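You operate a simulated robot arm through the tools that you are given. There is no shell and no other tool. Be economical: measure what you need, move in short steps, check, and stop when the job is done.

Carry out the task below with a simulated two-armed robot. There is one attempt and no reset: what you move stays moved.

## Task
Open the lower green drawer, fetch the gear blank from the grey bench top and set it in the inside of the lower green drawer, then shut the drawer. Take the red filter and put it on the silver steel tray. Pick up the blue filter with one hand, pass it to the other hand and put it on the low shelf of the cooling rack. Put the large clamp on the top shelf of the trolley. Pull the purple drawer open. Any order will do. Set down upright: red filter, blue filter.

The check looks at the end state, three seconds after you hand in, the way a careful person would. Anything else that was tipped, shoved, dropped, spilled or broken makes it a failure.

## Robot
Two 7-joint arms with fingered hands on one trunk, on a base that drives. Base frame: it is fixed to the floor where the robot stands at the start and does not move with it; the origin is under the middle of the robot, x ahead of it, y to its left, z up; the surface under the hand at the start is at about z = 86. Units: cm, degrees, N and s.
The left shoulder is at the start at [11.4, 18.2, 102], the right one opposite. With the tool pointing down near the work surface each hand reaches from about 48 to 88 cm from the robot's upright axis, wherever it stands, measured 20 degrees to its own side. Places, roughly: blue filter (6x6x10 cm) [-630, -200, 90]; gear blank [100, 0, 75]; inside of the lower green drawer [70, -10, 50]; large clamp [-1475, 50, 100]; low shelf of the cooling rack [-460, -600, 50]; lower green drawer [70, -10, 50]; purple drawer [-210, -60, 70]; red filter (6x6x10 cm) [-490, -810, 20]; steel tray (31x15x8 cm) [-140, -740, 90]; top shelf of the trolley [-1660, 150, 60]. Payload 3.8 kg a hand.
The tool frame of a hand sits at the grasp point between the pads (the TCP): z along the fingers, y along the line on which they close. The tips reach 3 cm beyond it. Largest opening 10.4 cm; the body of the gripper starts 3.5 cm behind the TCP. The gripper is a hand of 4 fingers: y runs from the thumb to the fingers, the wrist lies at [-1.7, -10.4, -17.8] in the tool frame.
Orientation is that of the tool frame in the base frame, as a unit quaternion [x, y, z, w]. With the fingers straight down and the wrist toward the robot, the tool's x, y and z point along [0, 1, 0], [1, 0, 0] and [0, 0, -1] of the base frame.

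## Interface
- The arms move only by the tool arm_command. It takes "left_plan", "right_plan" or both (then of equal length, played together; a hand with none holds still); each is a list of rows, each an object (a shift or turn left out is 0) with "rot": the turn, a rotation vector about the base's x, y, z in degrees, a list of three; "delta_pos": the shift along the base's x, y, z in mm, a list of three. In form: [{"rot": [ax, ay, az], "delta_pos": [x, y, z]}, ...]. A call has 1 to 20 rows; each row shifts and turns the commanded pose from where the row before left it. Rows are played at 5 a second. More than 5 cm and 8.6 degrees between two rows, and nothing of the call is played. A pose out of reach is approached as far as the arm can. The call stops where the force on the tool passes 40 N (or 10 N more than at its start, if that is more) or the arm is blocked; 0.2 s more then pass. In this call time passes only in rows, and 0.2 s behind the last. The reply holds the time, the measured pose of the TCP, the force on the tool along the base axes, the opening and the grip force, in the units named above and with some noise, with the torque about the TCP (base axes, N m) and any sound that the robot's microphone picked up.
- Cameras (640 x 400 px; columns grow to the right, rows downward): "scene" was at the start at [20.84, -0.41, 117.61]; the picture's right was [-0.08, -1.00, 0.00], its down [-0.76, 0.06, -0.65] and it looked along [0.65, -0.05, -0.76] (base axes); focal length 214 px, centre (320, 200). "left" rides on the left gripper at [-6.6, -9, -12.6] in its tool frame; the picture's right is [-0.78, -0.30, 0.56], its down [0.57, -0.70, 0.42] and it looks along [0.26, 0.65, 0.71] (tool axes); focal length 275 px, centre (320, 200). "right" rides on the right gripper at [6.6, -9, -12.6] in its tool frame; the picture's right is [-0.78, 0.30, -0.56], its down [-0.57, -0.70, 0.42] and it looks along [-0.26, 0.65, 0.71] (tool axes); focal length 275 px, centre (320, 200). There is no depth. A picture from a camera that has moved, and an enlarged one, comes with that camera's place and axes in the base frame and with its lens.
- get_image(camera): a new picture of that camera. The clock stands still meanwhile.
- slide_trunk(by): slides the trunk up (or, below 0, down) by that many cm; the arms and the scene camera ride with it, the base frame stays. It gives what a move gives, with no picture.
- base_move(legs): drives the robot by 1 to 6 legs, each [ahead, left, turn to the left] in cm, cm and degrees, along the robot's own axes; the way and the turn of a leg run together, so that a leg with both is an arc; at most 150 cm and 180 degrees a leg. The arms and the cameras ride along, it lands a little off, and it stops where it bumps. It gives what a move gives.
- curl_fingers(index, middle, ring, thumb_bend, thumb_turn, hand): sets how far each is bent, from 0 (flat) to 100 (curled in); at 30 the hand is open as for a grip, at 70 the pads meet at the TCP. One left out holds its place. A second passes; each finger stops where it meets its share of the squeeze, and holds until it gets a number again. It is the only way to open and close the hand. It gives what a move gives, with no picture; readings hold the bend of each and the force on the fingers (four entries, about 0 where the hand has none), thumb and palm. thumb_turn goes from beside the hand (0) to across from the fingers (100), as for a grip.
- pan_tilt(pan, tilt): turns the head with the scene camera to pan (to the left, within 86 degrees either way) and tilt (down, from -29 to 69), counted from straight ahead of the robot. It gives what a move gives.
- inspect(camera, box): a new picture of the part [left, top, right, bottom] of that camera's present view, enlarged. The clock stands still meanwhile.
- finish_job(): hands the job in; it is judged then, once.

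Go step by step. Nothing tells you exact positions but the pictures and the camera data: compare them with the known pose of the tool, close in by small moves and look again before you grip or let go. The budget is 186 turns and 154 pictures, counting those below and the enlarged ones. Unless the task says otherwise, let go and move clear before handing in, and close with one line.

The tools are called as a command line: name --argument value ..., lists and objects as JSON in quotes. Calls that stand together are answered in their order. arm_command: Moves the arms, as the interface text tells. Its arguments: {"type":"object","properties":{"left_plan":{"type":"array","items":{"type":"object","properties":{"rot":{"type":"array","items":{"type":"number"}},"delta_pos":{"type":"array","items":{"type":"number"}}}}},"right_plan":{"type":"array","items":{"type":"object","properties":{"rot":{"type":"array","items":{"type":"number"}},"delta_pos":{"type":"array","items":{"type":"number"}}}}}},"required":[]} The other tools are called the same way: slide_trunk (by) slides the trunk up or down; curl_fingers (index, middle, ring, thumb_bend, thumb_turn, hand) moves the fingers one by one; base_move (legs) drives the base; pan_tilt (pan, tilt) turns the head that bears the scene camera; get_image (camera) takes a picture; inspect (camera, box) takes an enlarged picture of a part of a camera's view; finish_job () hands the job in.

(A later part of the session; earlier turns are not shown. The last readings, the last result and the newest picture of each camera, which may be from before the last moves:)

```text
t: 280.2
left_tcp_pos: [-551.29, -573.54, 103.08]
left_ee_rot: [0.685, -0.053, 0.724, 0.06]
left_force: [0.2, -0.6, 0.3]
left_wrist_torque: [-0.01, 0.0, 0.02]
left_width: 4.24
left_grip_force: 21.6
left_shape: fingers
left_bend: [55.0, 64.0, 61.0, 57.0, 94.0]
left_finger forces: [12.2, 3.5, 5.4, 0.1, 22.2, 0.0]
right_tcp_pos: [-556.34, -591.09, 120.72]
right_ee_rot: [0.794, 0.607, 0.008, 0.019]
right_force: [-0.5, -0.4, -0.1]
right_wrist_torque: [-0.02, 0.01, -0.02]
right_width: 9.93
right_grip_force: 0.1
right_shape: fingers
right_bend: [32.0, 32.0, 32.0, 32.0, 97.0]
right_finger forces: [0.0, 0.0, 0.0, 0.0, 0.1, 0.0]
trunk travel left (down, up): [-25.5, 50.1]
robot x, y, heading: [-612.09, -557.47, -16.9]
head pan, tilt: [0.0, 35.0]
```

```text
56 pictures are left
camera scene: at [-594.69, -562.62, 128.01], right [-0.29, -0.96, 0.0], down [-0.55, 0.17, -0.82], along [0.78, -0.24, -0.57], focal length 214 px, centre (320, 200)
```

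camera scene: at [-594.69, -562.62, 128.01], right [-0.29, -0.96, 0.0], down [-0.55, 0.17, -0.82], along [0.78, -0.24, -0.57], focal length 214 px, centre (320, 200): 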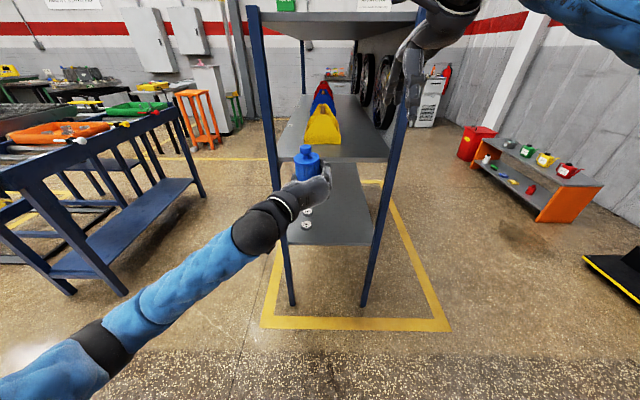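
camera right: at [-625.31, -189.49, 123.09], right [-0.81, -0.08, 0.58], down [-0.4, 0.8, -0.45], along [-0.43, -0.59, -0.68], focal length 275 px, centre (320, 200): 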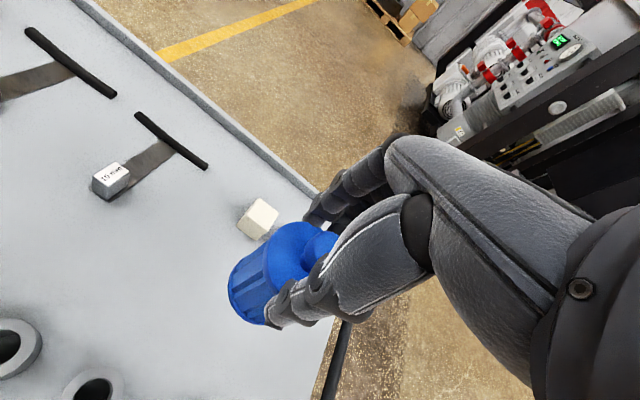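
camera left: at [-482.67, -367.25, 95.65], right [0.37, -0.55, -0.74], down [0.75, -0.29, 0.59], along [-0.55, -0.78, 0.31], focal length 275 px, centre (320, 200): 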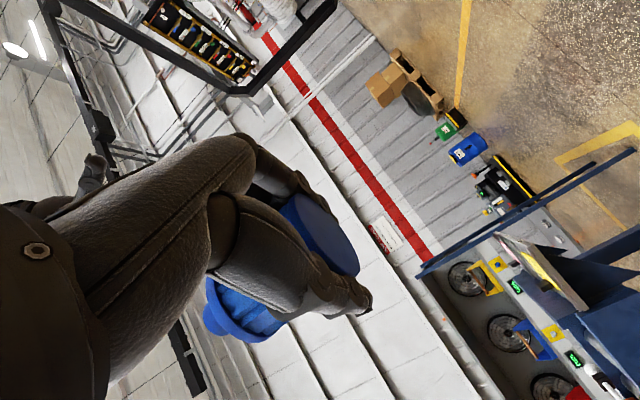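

The rack's end is open and the rear half of the low shelf is free, with two small discs near the front. I'll move the right hand out of the way, lower the trunk and left hand, then advance.

arm_command --right_plan '[{"delta_pos": [-12, -40, 0]}, {"delta_pos": [-12, -40, 0]}, {"delta_pos": [-12, -40, 0]}, {"delta_pos": [-12, -40, 0]}, {"delta_pos": [-12, -40, 0]}, {"delta_pos": [-12, -40, 0]}, {"delta_pos": [-12, -40, 0]}]'

slide_trunk --by -25

arm_command --left_plan '[{"delta_pos": [0, 0, -35]}, {"delta_pos": [0, 0, -35]}, {"delta_pos": [0, 0, -35]}, {"delta_pos": [0, 0, -35]}, {"delta_pos": [0, 0, -35]}, {"delta_pos": [0, 0, -35]}]'

get_image --camera "scene"

```text
t: 281.8
left_tcp_pos: [-551.51, -573.25, 103.34]
left_ee_rot: [0.683, -0.052, 0.726, 0.061]
left_force: [-1.6, 0.4, 0.2]
left_wrist_torque: [0.02, 0.05, 0.0]
left_width: 4.24
left_grip_force: 21.5
left_shape: fingers
left_bend: [55.0, 64.0, 61.0, 57.0, 94.0]
left_finger forces: [12.2, 3.4, 5.5, 0.1, 22.3, 0.0]
right_tcp_pos: [-564.88, -618.99, 121.08]
right_ee_rot: [0.793, 0.608, 0.01, 0.021]
right_force: [0.5, -0.7, -2.1]
right_wrist_torque: [0.02, -0.04, 0.0]
right_width: 9.94
right_grip_force: 0.1
right_shape: fingers
right_bend: [32.0, 32.0, 32.0, 32.0, 97.0]
right_finger forces: [0.0, 0.0, 0.0, 0.1, 0.0, 0.1]
trunk travel left (down, up): [-25.5, 50.1]
robot x, y, heading: [-611.95, -557.65, -16.8]
head pan, tilt: [0.0, 35.0]
```

```text
t: 284.4
left_tcp_pos: [-551.15, -573.48, 78.13]
left_ee_rot: [0.685, -0.053, 0.725, 0.06]
left_force: [0.2, -0.3, 0.8]
left_wrist_torque: [-0.01, -0.02, -0.03]
left_width: 4.25
left_grip_force: 21.5
left_shape: fingers
left_bend: [55.0, 64.0, 61.0, 57.0, 94.0]
left_finger forces: [12.1, 3.4, 5.2, 0.0, 22.1, 0.1]
right_tcp_pos: [-564.73, -619.28, 95.76]
right_ee_rot: [0.794, 0.607, 0.008, 0.02]
right_force: [0.0, 0.9, 0.1]
right_wrist_torque: [0.02, -0.02, -0.02]
right_width: 9.96
right_grip_force: 0.0
right_shape: fingers
right_bend: [32.0, 32.0, 32.0, 32.0, 97.0]
right_finger forces: [0.0, 0.0, 0.1, 0.0, 0.1, 0.0]
trunk travel left (down, up): [-0.5, 75.1]
robot x, y, heading: [-612.02, -557.73, -16.8]
head pan, tilt: [0.0, 35.0]
```

```text
t: 285.8
left_tcp_pos: [-551.18, -573.57, 56.89]
left_ee_rot: [0.684, -0.053, 0.725, 0.06]
left_force: [-0.5, 1.1, -0.3]
left_wrist_torque: [0.02, 0.03, -0.01]
left_width: 4.25
left_grip_force: 21.5
left_shape: fingers
left_bend: [55.0, 64.0, 61.0, 57.0, 94.0]
left_finger forces: [12.2, 3.3, 5.2, 0.0, 22.1, 0.1]
right_tcp_pos: [-564.69, -619.06, 95.79]
right_ee_rot: [0.794, 0.608, 0.008, 0.019]
right_force: [0.6, 0.5, 0.1]
right_wrist_torque: [0.01, -0.01, 0.04]
right_width: 9.95
right_grip_force: 0.0
right_shape: fingers
right_bend: [32.0, 32.0, 32.0, 32.0, 97.0]
right_finger forces: [0.0, 0.0, 0.1, 0.1, 0.0, 0.0]
trunk travel left (down, up): [-0.5, 75.1]
robot x, y, heading: [-611.71, -557.66, -16.8]
head pan, tilt: [0.0, 35.0]
```

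```text
55 pictures are left
camera scene: at [-580.92, -566.81, 101.59], right [-0.29, -0.96, 0.0], down [-0.55, 0.17, -0.82], along [0.78, -0.24, -0.57], focal length 214 px, centre (320, 200)
```

scene: 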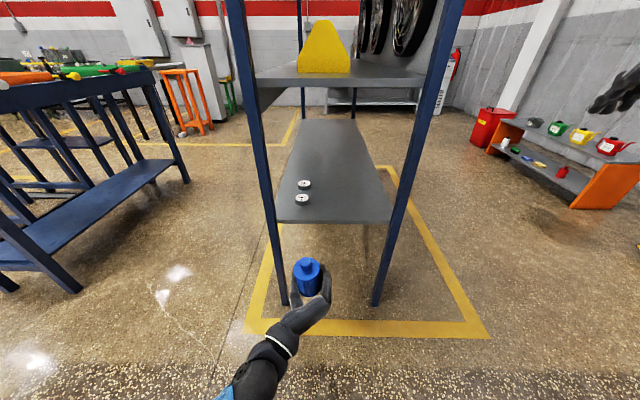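

The filter hangs low in front of the rack. I'll raise it 3 cm for margin, strafe right 10.5 cm and go in 30 cm.

arm_command --left_plan '[{"delta_pos": [0, 0, 30]}]'

base_move --legs '[[0, -10.5, 0], [30, 0, 0]]'

get_image --camera "scene"

```text
t: 286.2
left_tcp_pos: [-551.23, -573.45, 60.02]
left_ee_rot: [0.685, -0.053, 0.724, 0.059]
left_force: [0.5, -0.1, 1.0]
left_wrist_torque: [-0.02, 0.01, 0.03]
left_width: 4.25
left_grip_force: 21.7
left_shape: fingers
left_bend: [55.0, 64.0, 61.0, 57.0, 94.0]
left_finger forces: [12.3, 3.4, 5.3, 0.0, 21.8, 0.0]
right_tcp_pos: [-564.8, -619.11, 95.69]
right_ee_rot: [0.794, 0.608, 0.008, 0.019]
right_force: [-0.4, 0.2, 0.0]
right_wrist_torque: [0.03, 0.03, 0.01]
right_width: 9.98
right_grip_force: 0.0
right_shape: fingers
right_bend: [32.0, 32.0, 32.0, 32.0, 97.0]
right_finger forces: [0.1, 0.0, 0.0, 0.0, 0.0, 0.0]
trunk travel left (down, up): [-0.5, 75.1]
robot x, y, heading: [-611.68, -557.52, -16.9]
head pan, tilt: [0.0, 35.0]
```

```text
t: 288.6
left_tcp_pos: [-534.15, -590.34, 60.02]
left_ee_rot: [0.686, -0.057, 0.722, 0.07]
left_force: [-2.6, 1.8, -0.1]
left_wrist_torque: [-0.02, 0.02, -0.09]
left_width: 4.13
left_grip_force: 23.0
left_shape: fingers
left_bend: [57.0, 65.0, 63.0, 57.0, 94.0]
left_finger forces: [15.2, 3.3, 5.2, 0.0, 21.6, 0.0]
right_tcp_pos: [-547.09, -635.71, 95.72]
right_ee_rot: [0.794, 0.608, 0.008, 0.019]
right_force: [0.9, 0.4, -0.4]
right_wrist_torque: [-0.02, 0.0, 0.01]
right_width: 9.98
right_grip_force: 0.0
right_shape: fingers
right_bend: [32.0, 32.0, 32.0, 32.0, 97.0]
right_finger forces: [0.1, 0.0, 0.0, 0.0, 0.0, 0.0]
trunk travel left (down, up): [-0.5, 75.1]
robot x, y, heading: [-594.49, -573.79, -17.2]
head pan, tilt: [0.0, 35.0]
stopped in leg 2: the force on the tool passed its limit at 107 N (the readings are from after the stop); the commanded pose is now the measured one
```

```text
54 pictures are left
camera scene: at [-563.24, -583.24, 101.6], right [-0.29, -0.96, 0.0], down [-0.55, 0.17, -0.82], along [0.78, -0.24, -0.57], focal length 214 px, centre (320, 200)
```

scene: 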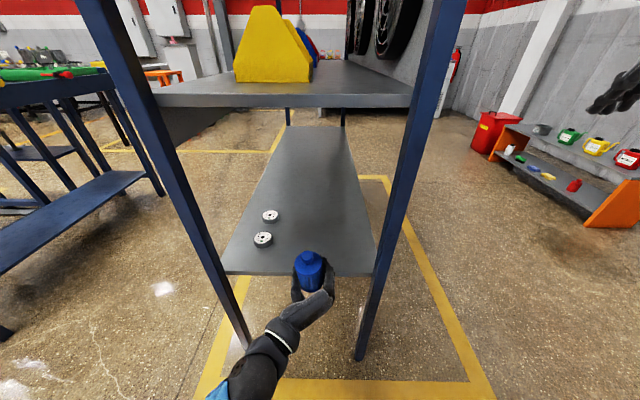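

The fingers met the shelf's edge, so it's higher than I judged. I'll back off a little, raise the hand and look at the left hand's view.

base_move --legs '[[-8, 0, 0]]'

arm_command --left_plan '[{"delta_pos": [0, 0, 40]}]'

get_image --camera "left"

inspect --camera "scene" --box '[220, 200, 400, 340]'

```text
t: 289.7
left_tcp_pos: [-541.76, -588.1, 60.1]
left_ee_rot: [0.686, -0.057, 0.722, 0.07]
left_force: [0.5, 0.0, -0.2]
left_wrist_torque: [0.0, 0.01, 0.01]
left_width: 4.2
left_grip_force: 20.4
left_shape: fingers
left_bend: [57.0, 65.0, 63.0, 57.0, 94.0]
left_finger forces: [11.1, 3.6, 5.2, 0.0, 21.0, 0.1]
right_tcp_pos: [-554.67, -633.23, 95.78]
right_ee_rot: [0.794, 0.608, 0.008, 0.018]
right_force: [-0.7, -0.2, 0.0]
right_wrist_torque: [0.01, 0.0, -0.01]
right_width: 9.95
right_grip_force: 0.1
right_shape: fingers
right_bend: [32.0, 32.0, 32.0, 32.0, 97.0]
right_finger forces: [0.0, 0.1, 0.1, 0.1, 0.1, 0.1]
trunk travel left (down, up): [-0.5, 75.1]
robot x, y, heading: [-601.67, -571.55, -16.9]
head pan, tilt: [0.0, 35.0]
```

```text
t: 290.1
left_tcp_pos: [-541.96, -588.13, 64.05]
left_ee_rot: [0.687, -0.056, 0.721, 0.07]
left_force: [0.5, -0.1, 0.9]
left_wrist_torque: [0.01, -0.01, -0.01]
left_width: 4.15
left_grip_force: 20.6
left_shape: fingers
left_bend: [57.0, 65.0, 63.0, 57.0, 94.0]
left_finger forces: [11.2, 3.5, 5.2, 0.0, 21.0, 0.0]
right_tcp_pos: [-554.66, -633.26, 95.61]
right_ee_rot: [0.794, 0.607, 0.008, 0.019]
right_force: [-0.5, 0.5, 0.7]
right_wrist_torque: [0.01, 0.01, 0.02]
right_width: 9.96
right_grip_force: 0.1
right_shape: fingers
right_bend: [32.0, 32.0, 32.0, 32.0, 97.0]
right_finger forces: [0.0, 0.0, 0.1, 0.1, 0.0, 0.0]
trunk travel left (down, up): [-0.5, 75.1]
robot x, y, heading: [-601.83, -571.36, -17.0]
head pan, tilt: [0.0, 35.0]
```

```text
53 pictures are left
camera left: at [-552.32, -577.21, 56.54], right [0.64, 0.17, -0.75], down [0.52, 0.63, 0.58], along [0.57, -0.76, 0.31], focal length 275 px, centre (320, 200)
```

left: 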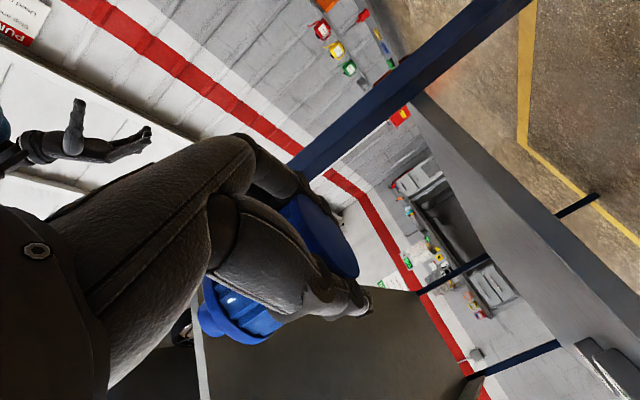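

```text
2.86 times, centred on (310, 270) of scene
camera zoom: at [-570.91, -580.91, 101.6], right [-0.29, -0.96, 0.0], down [-0.55, 0.17, -0.82], along [0.78, -0.24, -0.57], focal length 613 px, centre (349, 0)
```

zoom: 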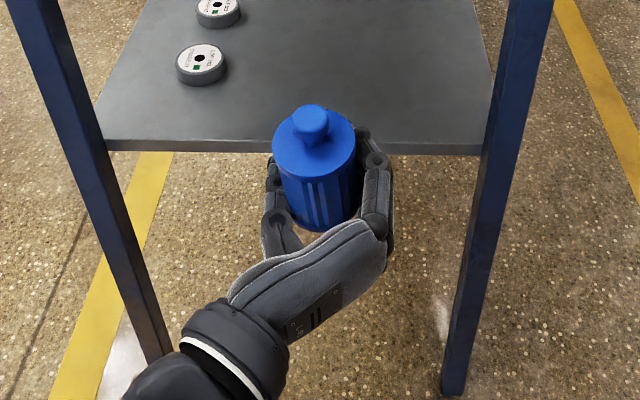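

The filter is upright, but my index finger sits level with its bottom and the shelf top is near z 56. I'll advance at this height, then lower until touch and ease the grip.

base_move --legs '[[20.5, 0, 0]]'

arm_command --left_plan '[{"delta_pos": [0, 0, -10]}, {"delta_pos": [0, 0, -8]}]'

inspect --camera "scene" --box '[200, 180, 420, 340]'

```text
t: 291.3
left_tcp_pos: [-534.31, -591.16, 63.94]
left_ee_rot: [0.688, -0.06, 0.718, 0.084]
left_force: [-10.3, 5.5, -0.3]
left_wrist_torque: [0.05, 0.07, -0.12]
left_width: 3.94
left_grip_force: 27.7
left_shape: fingers
left_bend: [59.0, 66.0, 64.0, 57.0, 95.0]
left_finger forces: [25.6, 2.8, 4.4, 0.0, 22.4, 0.0]
right_tcp_pos: [-546.29, -636.03, 95.57]
right_ee_rot: [0.794, 0.607, 0.007, 0.02]
right_force: [0.6, 0.7, -0.3]
right_wrist_torque: [-0.01, 0.01, -0.03]
right_width: 9.97
right_grip_force: 0.1
right_shape: fingers
right_bend: [32.0, 32.0, 32.0, 32.0, 97.0]
right_finger forces: [0.0, 0.0, 0.1, 0.0, 0.0, 0.0]
trunk travel left (down, up): [-0.5, 75.1]
robot x, y, heading: [-593.26, -574.27, -17.1]
head pan, tilt: [0.0, 35.0]
stopped in leg 1: the force on the tool passed its limit at 70 N (the readings are from after the stop); the commanded pose is now the measured one
```

```text
t: 291.9
left_tcp_pos: [-534.33, -591.1, 62.26]
left_ee_rot: [0.688, -0.06, 0.719, 0.084]
left_force: [-12.2, 3.9, 2.7]
left_wrist_torque: [-0.05, 0.02, -0.22]
left_width: 3.99
left_grip_force: 28.2
left_shape: fingers
left_bend: [58.0, 65.0, 63.0, 57.0, 95.0]
left_finger forces: [26.7, 2.9, 4.5, 0.1, 21.8, 0.0]
right_tcp_pos: [-546.29, -635.93, 95.8]
right_ee_rot: [0.794, 0.607, 0.007, 0.018]
right_force: [-0.4, -0.2, -0.2]
right_wrist_torque: [0.0, 0.01, -0.03]
right_width: 9.97
right_grip_force: 0.0
right_shape: fingers
right_bend: [32.0, 32.0, 32.0, 32.0, 97.0]
right_finger forces: [0.0, 0.0, 0.0, 0.1, 0.0, 0.1]
trunk travel left (down, up): [-0.5, 75.1]
robot x, y, heading: [-593.15, -574.48, -17.0]
head pan, tilt: [0.0, 35.0]
```

```text
2.50 times, centred on (310, 260) of scene
camera zoom: at [-562.51, -583.49, 101.64], right [-0.29, -0.96, 0.0], down [-0.55, 0.17, -0.82], along [0.78, -0.24, -0.57], focal length 536 px, centre (345, 50)
```

zoom: 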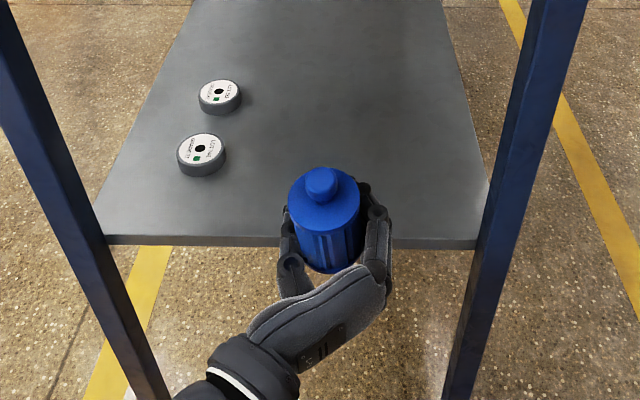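

Something stopped the index finger again at the same spot, well short of the shelf edge. I'll look from the left hand.

get_image --camera "left"

```text
50 pictures are left
camera left: at [-544.55, -580.14, 54.78], right [0.64, 0.15, -0.76], down [0.54, 0.62, 0.57], along [0.56, -0.77, 0.32], focal length 275 px, centre (320, 200)
```

left: 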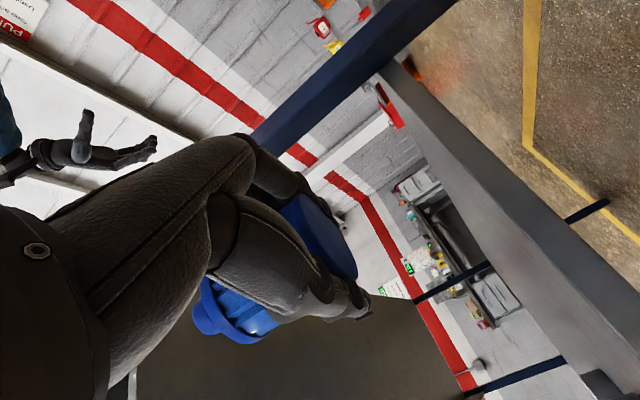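

inspect --camera "left" --box '[240, 80, 480, 330]'

```text
1.60 times, centred on (360, 205) of left
camera zoom: at [-544.55, -580.14, 54.78], right [0.64, 0.15, -0.76], down [0.54, 0.62, 0.57], along [0.56, -0.77, 0.32], focal length 440 px, centre (256, 192)
```

zoom: 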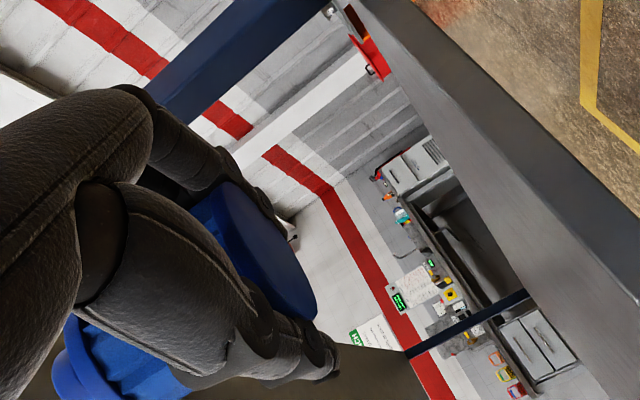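

The rack's end plane between the legs stops me, although it looks open, so I'll use the front. The aisle between rack and roller bench is about 107 cm. I'll back out, tuck both hands closer, and drive round to the front.

base_move --legs '[[-42, 0, 0]]'

arm_command --left_plan '[{"delta_pos": [-38, 12, 0]}, {"delta_pos": [-38, 12, 0]}, {"delta_pos": [-38, 12, 0]}, {}, {}, {}, {}, {}]' --right_plan '[{"delta_pos": [-41, -5, 5]}, {"delta_pos": [-41, -5, 5]}, {"delta_pos": [-41, -5, 5]}, {"delta_pos": [-41, -5, 5]}, {"delta_pos": [-41, -5, 5]}, {"delta_pos": [-41, -5, 5]}, {"delta_pos": [-41, -5, 5]}, {"delta_pos": [-41, -5, 5]}]'

get_image --camera "scene"

```text
t: 294.4
left_tcp_pos: [-573.78, -578.93, 62.18]
left_ee_rot: [0.688, -0.059, 0.719, 0.081]
left_force: [0.2, -0.4, 0.6]
left_wrist_torque: [0.0, -0.04, 0.01]
left_width: 4.06
left_grip_force: 20.2
left_shape: fingers
left_bend: [57.0, 65.0, 63.0, 57.0, 95.0]
left_finger forces: [11.0, 3.5, 4.8, 0.0, 20.5, 0.0]
right_tcp_pos: [-585.57, -623.66, 95.49]
right_ee_rot: [0.793, 0.609, 0.007, 0.018]
right_force: [-0.2, 0.2, 0.0]
right_wrist_torque: [-0.04, 0.01, -0.01]
right_width: 9.97
right_grip_force: 0.1
right_shape: fingers
right_bend: [32.0, 32.0, 32.0, 32.0, 97.0]
right_finger forces: [0.0, 0.1, 0.0, 0.1, 0.0, 0.1]
trunk travel left (down, up): [-0.5, 75.1]
robot x, y, heading: [-632.99, -562.35, -17.1]
head pan, tilt: [0.0, 35.0]
```

```text
t: 296.2
left_tcp_pos: [-584.96, -575.35, 62.06]
left_ee_rot: [0.688, -0.059, 0.718, 0.081]
left_force: [0.0, 0.5, -1.0]
left_wrist_torque: [-0.01, -0.02, 0.01]
left_width: 4.07
left_grip_force: 20.0
left_shape: fingers
left_bend: [57.0, 65.0, 63.0, 57.0, 95.0]
left_finger forces: [11.0, 3.5, 4.8, 0.0, 20.4, 0.0]
right_tcp_pos: [-609.19, -625.93, 92.91]
right_ee_rot: [0.793, 0.609, 0.008, 0.018]
right_force: [0.9, -0.5, 0.5]
right_wrist_torque: [0.0, 0.0, 0.02]
right_width: 9.94
right_grip_force: 0.1
right_shape: fingers
right_bend: [32.0, 32.0, 32.0, 32.0, 97.0]
right_finger forces: [0.1, 0.1, 0.0, 0.0, 0.0, 0.0]
right hand out of reach, approached as far as the arm can: row 5, 6, 7, 8
trunk travel left (down, up): [-0.5, 75.1]
robot x, y, heading: [-632.93, -562.15, -16.8]
head pan, tilt: [0.0, 35.0]
```

```text
48 pictures are left
camera scene: at [-601.98, -571.42, 101.59], right [-0.29, -0.96, 0.0], down [-0.55, 0.17, -0.82], along [0.78, -0.24, -0.57], focal length 214 px, centre (320, 200)
```

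scene: 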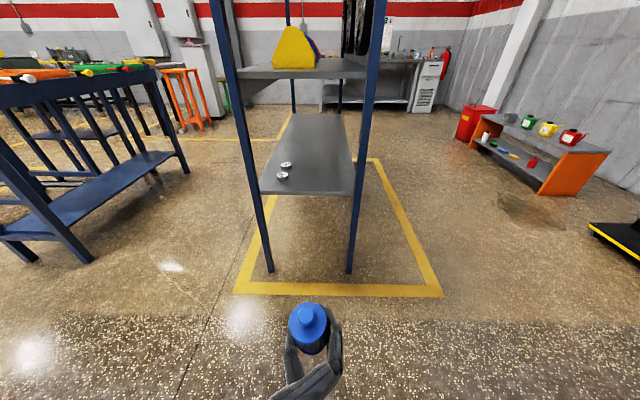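

Both hands are tucked in. I'll turn to face the rack's front from further back and strafe along the aisle.

base_move --legs '[[0, 0, -90], [-86, 0, 0], [0, 75, 0], [0, 73, 0]]'

get_image --camera "scene"

```text
t: 311.8
left_tcp_pos: [-480.8, -572.55, 62.23]
left_ee_rot: [0.441, -0.532, 0.446, 0.569]
left_force: [0.8, -0.5, -0.5]
left_wrist_torque: [0.04, 0.03, -0.01]
left_width: 4.08
left_grip_force: 19.6
left_shape: fingers
left_bend: [56.0, 65.0, 63.0, 57.0, 95.0]
left_finger forces: [11.2, 3.2, 4.3, 0.1, 20.1, 0.1]
right_tcp_pos: [-531.08, -547.63, 92.96]
right_ee_rot: [0.99, -0.138, -0.007, 0.019]
right_force: [-0.1, 0.6, 0.1]
right_wrist_torque: [-0.01, 0.0, 0.02]
right_width: 9.97
right_grip_force: 0.1
right_shape: fingers
right_bend: [32.0, 32.0, 32.0, 32.0, 97.0]
right_finger forces: [0.1, 0.0, 0.0, 0.0, 0.0, 0.1]
trunk travel left (down, up): [-0.5, 75.1]
robot x, y, heading: [-466.53, -524.89, -107.6]
head pan, tilt: [0.0, 35.0]
```

```text
47 pictures are left
camera scene: at [-476.81, -555.5, 101.6], right [-0.95, 0.3, 0.0], down [0.17, 0.55, -0.82], along [-0.25, -0.78, -0.57], focal length 214 px, centre (320, 200)
```

scene: 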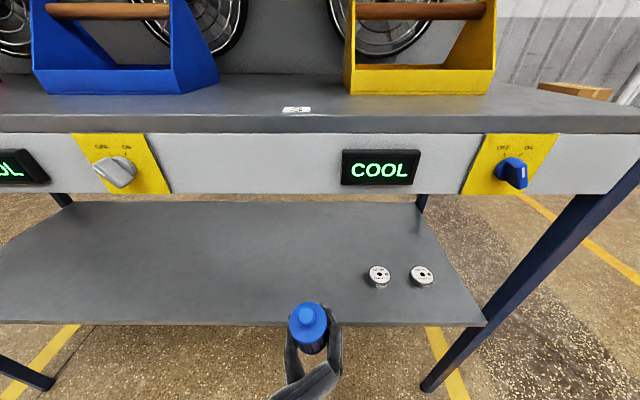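

I'm squarely in front of the rack, and the shelf is free here. I'll extend the left arm 16 cm over the shelf.

arm_command --left_plan '[{"delta_pos": [-12, -38, 0]}, {"delta_pos": [-12, -38, 0]}, {"delta_pos": [-12, -38, 0]}, {"delta_pos": [-12, -38, 0]}]'

arm_command --left_plan '[{"delta_pos": [0, 0, -15]}, {"delta_pos": [0, 0, -15]}, {"delta_pos": [0, 0, -15]}]'

get_image --camera "scene"

get_image --camera "left"

```text
t: 312.8
left_tcp_pos: [-485.54, -587.79, 62.06]
left_ee_rot: [0.442, -0.532, 0.446, 0.569]
left_force: [0.5, -0.6, 0.0]
left_wrist_torque: [0.01, 0.03, -0.02]
left_width: 4.08
left_grip_force: 20.1
left_shape: fingers
left_bend: [56.0, 65.0, 63.0, 58.0, 95.0]
left_finger forces: [11.4, 3.3, 4.4, 0.0, 19.9, 0.0]
right_tcp_pos: [-531.18, -547.76, 92.94]
right_ee_rot: [0.99, -0.137, -0.008, 0.019]
right_force: [-1.2, 0.7, -0.8]
right_wrist_torque: [0.0, 0.01, -0.02]
right_width: 9.95
right_grip_force: 0.0
right_shape: fingers
right_bend: [32.0, 32.0, 32.0, 32.0, 97.0]
right_finger forces: [0.0, 0.1, 0.0, 0.0, 0.0, 0.0]
trunk travel left (down, up): [-0.5, 75.1]
robot x, y, heading: [-466.92, -525.02, -107.6]
head pan, tilt: [0.0, 35.0]
```

```text
t: 313.6
left_tcp_pos: [-485.4, -587.69, 57.59]
left_ee_rot: [0.442, -0.532, 0.446, 0.568]
left_force: [0.5, -1.0, 0.1]
left_wrist_torque: [0.01, 0.01, 0.01]
left_width: 4.09
left_grip_force: 19.4
left_shape: fingers
left_bend: [56.0, 65.0, 63.0, 58.0, 95.0]
left_finger forces: [11.4, 3.2, 4.3, 0.1, 19.8, 0.0]
right_tcp_pos: [-531.16, -547.59, 92.88]
right_ee_rot: [0.99, -0.138, -0.007, 0.02]
right_force: [0.6, 0.8, -0.4]
right_wrist_torque: [0.04, 0.02, -0.04]
right_width: 9.97
right_grip_force: 0.0
right_shape: fingers
right_bend: [32.0, 32.0, 32.0, 32.0, 97.0]
right_finger forces: [0.0, 0.1, 0.0, 0.0, 0.1, 0.0]
trunk travel left (down, up): [-0.5, 75.1]
robot x, y, heading: [-466.73, -524.73, -107.5]
head pan, tilt: [0.0, 35.0]
```

```text
46 pictures are left
camera scene: at [-476.81, -555.51, 101.59], right [-0.95, 0.3, 0.0], down [0.17, 0.55, -0.82], along [-0.25, -0.78, -0.57], focal length 214 px, centre (320, 200)
```

scene: 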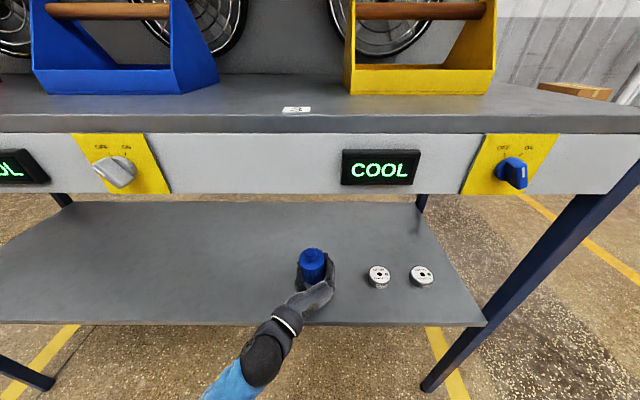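

```text
45 pictures are left
camera left: at [-474.36, -577.73, 50.11], right [0.14, -0.64, -0.76], down [0.62, -0.54, 0.57], along [-0.77, -0.55, 0.31], focal length 275 px, centre (320, 200)
```

left: 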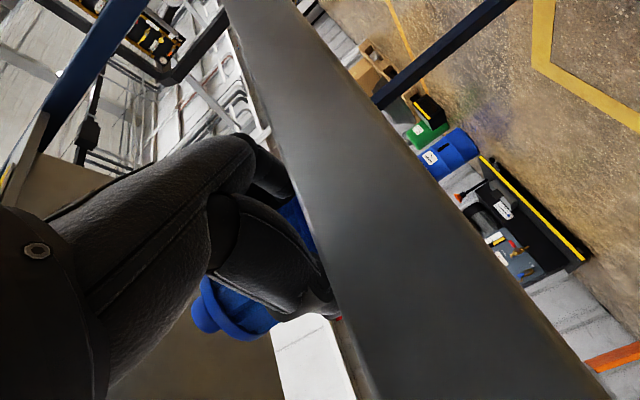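

The hand is over the shelf, but its camera is close to the shelf's front edge. I'll pull back 3 cm and then lower in small steps.

arm_command --left_plan '[{"delta_pos": [9, 28, 0]}, {"delta_pos": [0, 0, -10]}, {"delta_pos": [0, 0, -8]}]'

arm_command --left_plan '[{"delta_pos": [0, 0, -6]}, {"delta_pos": [0, 0, -5]}]'

```text
t: 314.4
left_tcp_pos: [-484.67, -585.01, 55.8]
left_ee_rot: [0.441, -0.532, 0.446, 0.569]
left_force: [-1.2, -0.1, 0.7]
left_wrist_torque: [-0.02, -0.02, 0.0]
left_width: 4.08
left_grip_force: 18.8
left_shape: fingers
left_bend: [56.0, 65.0, 63.0, 58.0, 95.0]
left_finger forces: [11.3, 3.2, 4.3, 0.1, 19.8, 0.1]
right_tcp_pos: [-531.29, -547.68, 92.85]
right_ee_rot: [0.99, -0.138, -0.008, 0.018]
right_force: [-0.1, 0.2, -0.2]
right_wrist_torque: [0.01, 0.01, -0.01]
right_width: 9.97
right_grip_force: 0.0
right_shape: fingers
right_bend: [32.0, 32.0, 32.0, 32.0, 97.0]
right_finger forces: [0.0, 0.0, 0.0, 0.0, 0.0, 0.1]
trunk travel left (down, up): [-0.5, 75.1]
robot x, y, heading: [-466.85, -524.7, -107.5]
head pan, tilt: [0.0, 35.0]
```

```text
t: 315.0
left_tcp_pos: [-484.7, -585.04, 54.79]
left_ee_rot: [0.441, -0.532, 0.446, 0.569]
left_force: [0.3, 0.5, -0.4]
left_wrist_torque: [0.06, -0.04, 0.01]
left_width: 4.07
left_grip_force: 20.1
left_shape: fingers
left_bend: [56.0, 65.0, 63.0, 58.0, 95.0]
left_finger forces: [11.3, 3.3, 4.2, 0.0, 20.8, 0.0]
right_tcp_pos: [-531.1, -547.76, 92.89]
right_ee_rot: [0.99, -0.137, -0.008, 0.019]
right_force: [-0.4, -0.4, 0.6]
right_wrist_torque: [0.0, 0.01, 0.01]
right_width: 9.97
right_grip_force: 0.2
right_shape: fingers
right_bend: [32.0, 32.0, 32.0, 32.0, 97.0]
right_finger forces: [0.0, 0.0, 0.0, 0.0, 0.0, 0.0]
trunk travel left (down, up): [-0.5, 75.1]
robot x, y, heading: [-467.15, -525.06, -107.6]
head pan, tilt: [0.0, 35.0]
```

arm_command --left_plan '[{"delta_pos": [0, 0, -4]}, {"delta_pos": [0, 0, -4]}]'

inspect --camera "scene" --box '[220, 220, 400, 340]'

```text
t: 315.6
left_tcp_pos: [-484.52, -584.88, 54.57]
left_ee_rot: [0.439, -0.528, 0.448, 0.573]
left_force: [2.0, 0.8, 25.3]
left_wrist_torque: [1.34, -1.02, -0.1]
left_width: 4.1
left_grip_force: 33.6
left_shape: fingers
left_bend: [56.0, 65.0, 63.0, 57.0, 96.0]
left_finger forces: [10.9, 3.6, 5.3, 0.0, 46.5, 0.1]
right_tcp_pos: [-531.16, -547.62, 92.97]
right_ee_rot: [0.99, -0.138, -0.008, 0.02]
right_force: [-0.2, 0.5, -0.3]
right_wrist_torque: [-0.01, 0.01, 0.02]
right_width: 9.99
right_grip_force: 0.2
right_shape: fingers
right_bend: [32.0, 32.0, 32.0, 32.0, 97.0]
right_finger forces: [0.1, 0.0, 0.1, 0.0, 0.1, 0.0]
trunk travel left (down, up): [-0.5, 75.1]
robot x, y, heading: [-466.85, -525.24, -107.7]
head pan, tilt: [0.0, 35.0]
```

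```text
3.33 times, centred on (310, 280) of scene
camera zoom: at [-476.75, -555.32, 101.71], right [-0.95, 0.3, 0.0], down [0.17, 0.55, -0.82], along [-0.25, -0.78, -0.57], focal length 715 px, centre (353, -67)
```

zoom: 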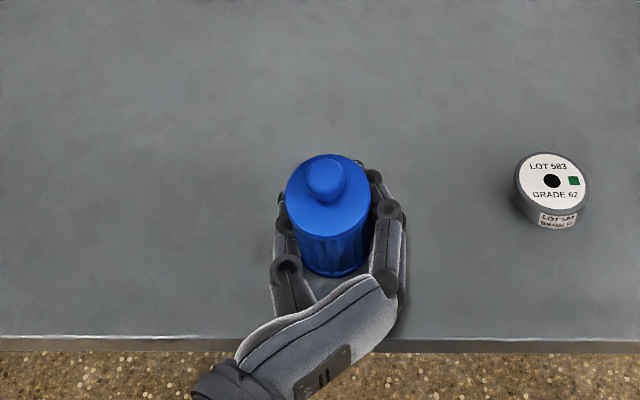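

Contact with the shelf at 25 N. I'll ease up 2 mm and open the hand gently.

arm_command --left_plan '[{"delta_pos": [0, 0, 3]}]'

curl_fingers --hand "left" --index 52 --middle 58 --ring 56 --thumb_bend 54

inspect --camera "scene" --box '[220, 220, 400, 340]'

```text
t: 316.0
left_tcp_pos: [-484.72, -584.84, 54.46]
left_ee_rot: [0.44, -0.53, 0.447, 0.571]
left_force: [-2.7, -3.5, 20.7]
left_wrist_torque: [1.09, -0.81, -0.01]
left_width: 4.03
left_grip_force: 31.7
left_shape: fingers
left_bend: [56.0, 65.0, 63.0, 57.0, 96.0]
left_finger forces: [11.0, 3.7, 5.3, 0.0, 43.4, 0.1]
right_tcp_pos: [-531.16, -547.6, 92.91]
right_ee_rot: [0.99, -0.138, -0.008, 0.02]
right_force: [0.0, 0.1, -0.5]
right_wrist_torque: [0.03, 0.01, -0.03]
right_width: 9.96
right_grip_force: 0.1
right_shape: fingers
right_bend: [32.0, 32.0, 32.0, 32.0, 97.0]
right_finger forces: [0.0, 0.1, 0.0, 0.0, 0.0, 0.0]
trunk travel left (down, up): [-0.5, 75.1]
robot x, y, heading: [-466.85, -524.8, -107.6]
head pan, tilt: [0.0, 35.0]
```

```text
t: 317.0
left_tcp_pos: [-484.65, -584.82, 54.4]
left_ee_rot: [0.44, -0.531, 0.446, 0.57]
left_force: [-2.9, -1.9, 20.1]
left_wrist_torque: [1.15, -0.74, 0.04]
left_width: 4.98
left_grip_force: 12.7
left_shape: fingers
left_bend: [51.0, 57.0, 56.0, 53.0, 98.0]
left_finger forces: [1.8, 0.0, 0.3, 0.0, 23.6, 0.0]
right_tcp_pos: [-531.07, -547.55, 93.04]
right_ee_rot: [0.99, -0.139, -0.008, 0.019]
right_force: [-0.3, -0.1, -0.1]
right_wrist_torque: [0.02, 0.02, 0.01]
right_width: 9.96
right_grip_force: 0.2
right_shape: fingers
right_bend: [32.0, 32.0, 32.0, 32.0, 97.0]
right_finger forces: [0.0, 0.1, 0.0, 0.0, 0.0, 0.1]
trunk travel left (down, up): [-0.5, 75.1]
robot x, y, heading: [-466.98, -524.91, -107.7]
head pan, tilt: [0.0, 35.0]
```

```text
3.33 times, centred on (310, 280) of scene
camera zoom: at [-476.78, -555.38, 101.65], right [-0.95, 0.3, 0.0], down [0.17, 0.55, -0.82], along [-0.25, -0.78, -0.57], focal length 715 px, centre (353, -67)
```

zoom: 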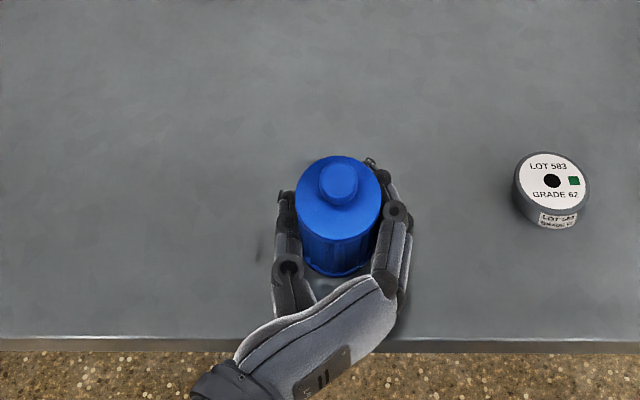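

The filter has settled upright. I'll open wide, lift a few millimetres off the shelf, and withdraw backward.

curl_fingers --hand "left" --index 32 --middle 32 --ring 32 --thumb_bend 38

arm_command --left_plan '[{"delta_pos": [0, 0, 5]}, {"delta_pos": [6, 20, 0]}, {"delta_pos": [9, 28, 0]}, {"delta_pos": [12, 38, 0]}, {"delta_pos": [12, 38, 0]}]'

get_image --camera "scene"

```text
t: 318.0
left_tcp_pos: [-484.73, -584.76, 54.39]
left_ee_rot: [0.44, -0.531, 0.447, 0.57]
left_force: [-8.6, -1.1, 20.0]
left_wrist_torque: [1.01, -0.55, 0.35]
left_width: 9.08
left_grip_force: 9.7
left_shape: fingers
left_bend: [32.0, 32.0, 32.0, 39.0, 99.0]
left_finger forces: [0.0, 0.1, 0.0, 0.1, 19.6, 0.0]
right_tcp_pos: [-531.2, -547.48, 92.89]
right_ee_rot: [0.99, -0.138, -0.008, 0.019]
right_force: [-0.5, -0.3, 0.8]
right_wrist_torque: [0.0, -0.01, -0.01]
right_width: 9.95
right_grip_force: 0.1
right_shape: fingers
right_bend: [32.0, 32.0, 32.0, 32.0, 97.0]
right_finger forces: [0.0, 0.0, 0.1, 0.0, 0.0, 0.1]
trunk travel left (down, up): [-0.5, 75.1]
robot x, y, heading: [-466.87, -524.82, -107.5]
head pan, tilt: [0.0, 35.0]
```

```text
t: 319.2
left_tcp_pos: [-480.71, -572.58, 54.72]
left_ee_rot: [0.441, -0.532, 0.447, 0.569]
left_force: [-0.4, -0.2, 0.5]
left_wrist_torque: [0.01, -0.01, -0.03]
left_width: 9.19
left_grip_force: 0.0
left_shape: fingers
left_bend: [32.0, 32.0, 32.0, 38.0, 97.0]
left_finger forces: [0.1, 0.0, 0.1, 0.0, 0.1, 0.0]
right_tcp_pos: [-531.09, -547.63, 92.88]
right_ee_rot: [0.99, -0.138, -0.008, 0.019]
right_force: [0.4, 0.3, 0.0]
right_wrist_torque: [0.0, 0.03, 0.01]
right_width: 9.93
right_grip_force: 0.1
right_shape: fingers
right_bend: [32.0, 32.0, 32.0, 32.0, 97.0]
right_finger forces: [0.0, 0.1, 0.0, 0.1, 0.1, 0.0]
trunk travel left (down, up): [-0.5, 75.1]
robot x, y, heading: [-467.23, -524.53, -107.6]
head pan, tilt: [0.0, 35.0]
```

```text
42 pictures are left
camera scene: at [-476.81, -555.5, 101.6], right [-0.95, 0.3, 0.0], down [0.17, 0.55, -0.82], along [-0.25, -0.78, -0.57], focal length 214 px, centre (320, 200)
```

scene: 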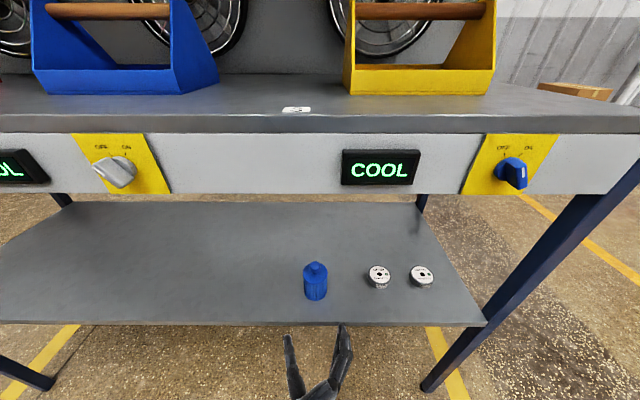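

The blue filter stands on the low shelf. Next is the red filter on the low orange bench behind the rack, near (-493,-800). I'll drive round the rack's right end to face it.

base_move --legs '[[0, -116, 0], [100, 0, 0.7], [83, 0, 0], [0, 85, 0], [0, 80, 0]]'

pan_tilt --pan 0 --tilt 40

get_image --camera "scene"

```text
t: 341.9
left_tcp_pos: [-486.13, -759.64, 54.76]
left_ee_rot: [0.445, -0.528, 0.452, 0.565]
left_force: [0.4, -0.9, -0.3]
left_wrist_torque: [0.02, 0.02, 0.02]
left_width: 9.18
left_grip_force: 0.0
left_shape: fingers
left_bend: [32.0, 32.0, 32.0, 38.0, 97.0]
left_finger forces: [0.0, 0.1, 0.0, 0.1, 0.0, 0.0]
right_tcp_pos: [-536.87, -735.67, 92.88]
right_ee_rot: [0.991, -0.13, -0.007, 0.02]
right_force: [0.7, 0.5, -0.6]
right_wrist_torque: [-0.02, 0.0, -0.02]
right_width: 9.96
right_grip_force: 0.0
right_shape: fingers
right_bend: [32.0, 32.0, 32.0, 32.0, 97.0]
right_finger forces: [0.0, 0.1, 0.0, 0.0, 0.0, 0.0]
trunk travel left (down, up): [-0.5, 75.1]
robot x, y, heading: [-473.19, -711.62, -106.7]
head pan, tilt: [0.0, 35.0]
```

```text
t: 342.5
left_tcp_pos: [-486.18, -759.67, 54.83]
left_ee_rot: [0.446, -0.528, 0.452, 0.564]
left_force: [-1.0, 0.2, 0.2]
left_wrist_torque: [-0.01, -0.05, 0.04]
left_width: 9.19
left_grip_force: 0.0
left_shape: fingers
left_bend: [32.0, 32.0, 32.0, 38.0, 97.0]
left_finger forces: [0.0, 0.1, 0.0, 0.0, 0.1, 0.0]
right_tcp_pos: [-536.86, -735.64, 93.04]
right_ee_rot: [0.991, -0.129, -0.007, 0.02]
right_force: [-1.1, -0.2, -0.5]
right_wrist_torque: [0.0, 0.01, -0.01]
right_width: 9.97
right_grip_force: 0.0
right_shape: fingers
right_bend: [32.0, 32.0, 32.0, 32.0, 97.0]
right_finger forces: [0.1, 0.0, 0.0, 0.0, 0.0, 0.0]
trunk travel left (down, up): [-0.5, 75.1]
robot x, y, heading: [-472.82, -711.73, -106.7]
head pan, tilt: [0.0, 40.0]
```

```text
41 pictures are left
camera scene: at [-482.32, -742.21, 100.85], right [-0.96, 0.29, 0.0], down [0.18, 0.62, -0.77], along [-0.22, -0.73, -0.64], focal length 214 px, centre (320, 200)
```

scene: 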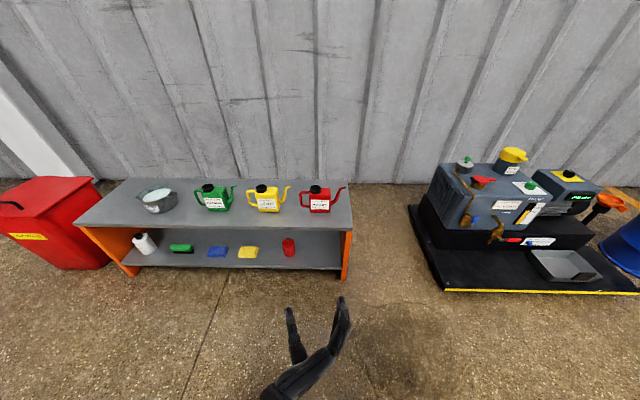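

The red filter stands on the orange bench's very low shelf. I'll zoom in to measure it.

inspect --camera "scene" --box '[220, 180, 380, 290]'

```text
3.64 times, centred on (300, 235) of scene
camera zoom: at [-482.32, -742.21, 100.85], right [-0.96, 0.29, 0.0], down [0.18, 0.62, -0.77], along [-0.22, -0.73, -0.64], focal length 780 px, centre (393, 73)
```

zoom: 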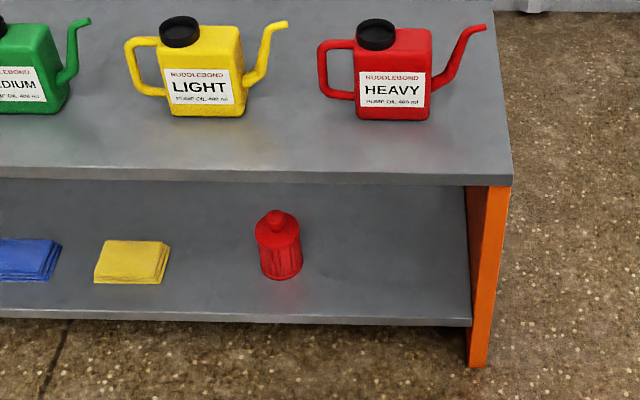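

The red filter's centre is about (-487,-809), z 12 to 22, under a top at z 37. I'll tilt the left hand about 47° down here in free space and lower it, to test the reach.

arm_command --left_plan '[{"rot": [7.5, -2.2, 0], "delta_pos": [8, 3, -15]}, {"rot": [7.5, -2.2, 0], "delta_pos": [8, 3, -25]}, {"rot": [7.5, -2.2, 0], "delta_pos": [8, 3, -30]}, {"rot": [7.5, -2.2, 0], "delta_pos": [8, 3, -35]}, {"rot": [7.5, -2.2, 0], "delta_pos": [8, 3, -35]}, {"rot": [7.5, -2.2, 0], "delta_pos": [8, 3, -35]}, {"delta_pos": [8, 3, -35]}, {"delta_pos": [8, 3, -35]}, {"delta_pos": [8, 3, -35]}, {"delta_pos": [8, 3, -30]}]'

get_image --camera "scene"

```text
t: 344.7
left_tcp_pos: [-478.14, -756.53, 23.67]
left_ee_rot: [-0.574, 0.72, -0.263, -0.289]
left_force: [-0.1, -0.3, -0.8]
left_wrist_torque: [-0.02, 0.04, 0.01]
left_width: 9.2
left_grip_force: 0.0
left_shape: fingers
left_bend: [32.0, 32.0, 32.0, 38.0, 97.0]
left_finger forces: [0.0, 0.1, 0.0, 0.0, 0.0, 0.1]
right_tcp_pos: [-536.92, -735.63, 92.88]
right_ee_rot: [0.991, -0.129, -0.008, 0.019]
right_force: [0.5, 0.4, 0.0]
right_wrist_torque: [0.04, -0.01, -0.03]
right_width: 9.95
right_grip_force: 0.0
right_shape: fingers
right_bend: [32.0, 32.0, 32.0, 32.0, 97.0]
right_finger forces: [0.0, 0.0, 0.0, 0.1, 0.1, 0.0]
trunk travel left (down, up): [-0.5, 75.1]
robot x, y, heading: [-472.95, -711.38, -106.5]
head pan, tilt: [0.0, 40.0]
```

```text
39 pictures are left
camera scene: at [-482.32, -742.22, 100.84], right [-0.96, 0.29, 0.0], down [0.18, 0.62, -0.77], along [-0.22, -0.73, -0.64], focal length 214 px, centre (320, 200)
```

scene: 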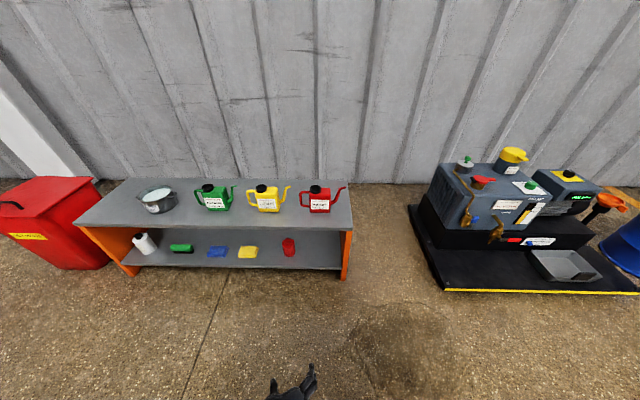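

Everything was reached. I'll drive forward 40 cm toward the filter and look closer.

base_move --legs '[[0, 6.5, 0], [40, 0, 0]]'

get_image --camera "left"

get_image --camera "scene"

```text
t: 347.8
left_tcp_pos: [-483.38, -796.73, 23.68]
left_ee_rot: [-0.574, 0.72, -0.263, -0.288]
left_force: [0.7, -0.1, 0.6]
left_wrist_torque: [0.03, -0.01, 0.0]
left_width: 9.18
left_grip_force: 0.1
left_shape: fingers
left_bend: [32.0, 32.0, 32.0, 38.0, 97.0]
left_finger forces: [0.1, 0.0, 0.1, 0.0, 0.0, 0.1]
right_tcp_pos: [-542.0, -775.96, 92.97]
right_ee_rot: [0.991, -0.13, -0.008, 0.019]
right_force: [-0.1, 0.1, 0.0]
right_wrist_torque: [0.04, 0.02, -0.02]
right_width: 9.94
right_grip_force: 0.0
right_shape: fingers
right_bend: [32.0, 32.0, 32.0, 32.0, 97.0]
right_finger forces: [0.0, 0.1, 0.0, 0.0, 0.1, 0.0]
trunk travel left (down, up): [-0.5, 75.1]
robot x, y, heading: [-477.94, -752.06, -106.7]
head pan, tilt: [0.0, 40.0]
```

```text
38 pictures are left
camera left: at [-471.97, -785.31, 28.06], right [0.36, 0.07, -0.93], down [0.54, -0.83, 0.15], along [-0.76, -0.55, -0.34], focal length 275 px, centre (320, 200)
```

left: 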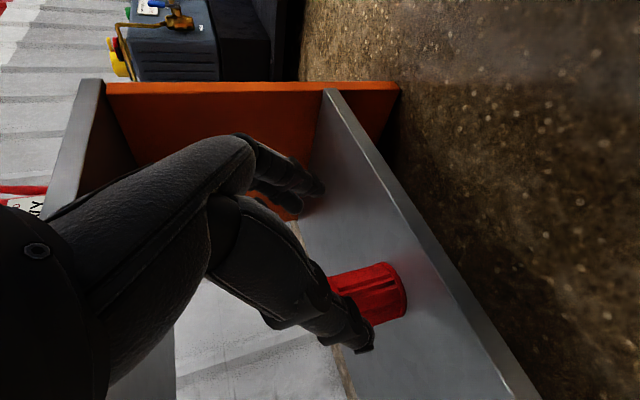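

```text
37 pictures are left
camera scene: at [-487.51, -782.5, 100.85], right [-0.96, 0.29, 0.0], down [0.18, 0.62, -0.77], along [-0.22, -0.73, -0.64], focal length 214 px, centre (320, 200)
```

scene: 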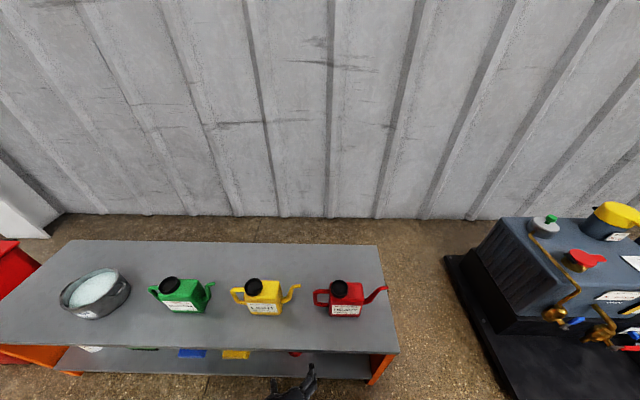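

The filter is confirmed at (-486.5,-809.3). I'll lower to z 20.5 and drive in 10 cm.

arm_command --left_plan '[{"delta_pos": [-3, 1, -16]}, {"delta_pos": [-3, 1, -16]}]'

base_move --legs '[[9.5, 0, 0]]'

get_image --camera "left"

```text
t: 348.4
left_tcp_pos: [-483.93, -796.59, 20.41]
left_ee_rot: [-0.574, 0.72, -0.263, -0.288]
left_force: [0.7, 0.0, 0.4]
left_wrist_torque: [0.0, 0.0, -0.04]
left_width: 9.22
left_grip_force: 0.0
left_shape: fingers
left_bend: [32.0, 32.0, 32.0, 38.0, 97.0]
left_finger forces: [0.0, 0.0, 0.1, 0.0, 0.1, 0.1]
right_tcp_pos: [-542.05, -775.91, 92.91]
right_ee_rot: [0.991, -0.13, -0.008, 0.019]
right_force: [0.3, -0.2, 0.1]
right_wrist_torque: [-0.01, 0.0, -0.04]
right_width: 9.94
right_grip_force: 0.1
right_shape: fingers
right_bend: [32.0, 32.0, 32.0, 32.0, 97.0]
right_finger forces: [0.1, 0.0, 0.0, 0.0, 0.1, 0.0]
trunk travel left (down, up): [-0.5, 75.1]
robot x, y, heading: [-478.53, -751.9, -106.9]
head pan, tilt: [0.0, 40.0]
```

```text
t: 349.5
left_tcp_pos: [-486.65, -805.69, 20.52]
left_ee_rot: [-0.573, 0.72, -0.263, -0.289]
left_force: [-0.1, 0.3, -0.6]
left_wrist_torque: [0.01, 0.02, 0.0]
left_width: 9.16
left_grip_force: 0.1
left_shape: fingers
left_bend: [32.0, 32.0, 32.0, 38.0, 97.0]
left_finger forces: [0.1, 0.0, 0.0, 0.0, 0.0, 0.1]
right_tcp_pos: [-544.78, -784.98, 92.83]
right_ee_rot: [0.991, -0.129, -0.008, 0.019]
right_force: [0.5, 0.0, -0.9]
right_wrist_torque: [0.03, -0.02, -0.01]
right_width: 9.98
right_grip_force: 0.1
right_shape: fingers
right_bend: [32.0, 32.0, 32.0, 32.0, 97.0]
right_finger forces: [0.0, 0.1, 0.1, 0.0, 0.0, 0.0]
trunk travel left (down, up): [-0.5, 75.1]
robot x, y, heading: [-480.76, -761.23, -106.6]
head pan, tilt: [0.0, 40.0]
```

```text
36 pictures are left
camera left: at [-475.24, -794.15, 24.84], right [0.36, 0.07, -0.93], down [0.54, -0.83, 0.15], along [-0.76, -0.55, -0.34], focal length 275 px, centre (320, 200)
```

left: 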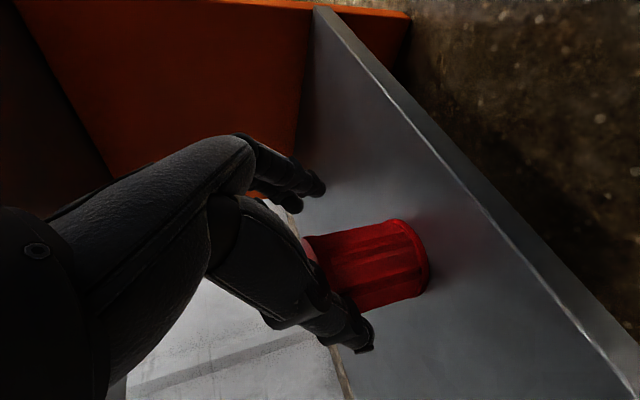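

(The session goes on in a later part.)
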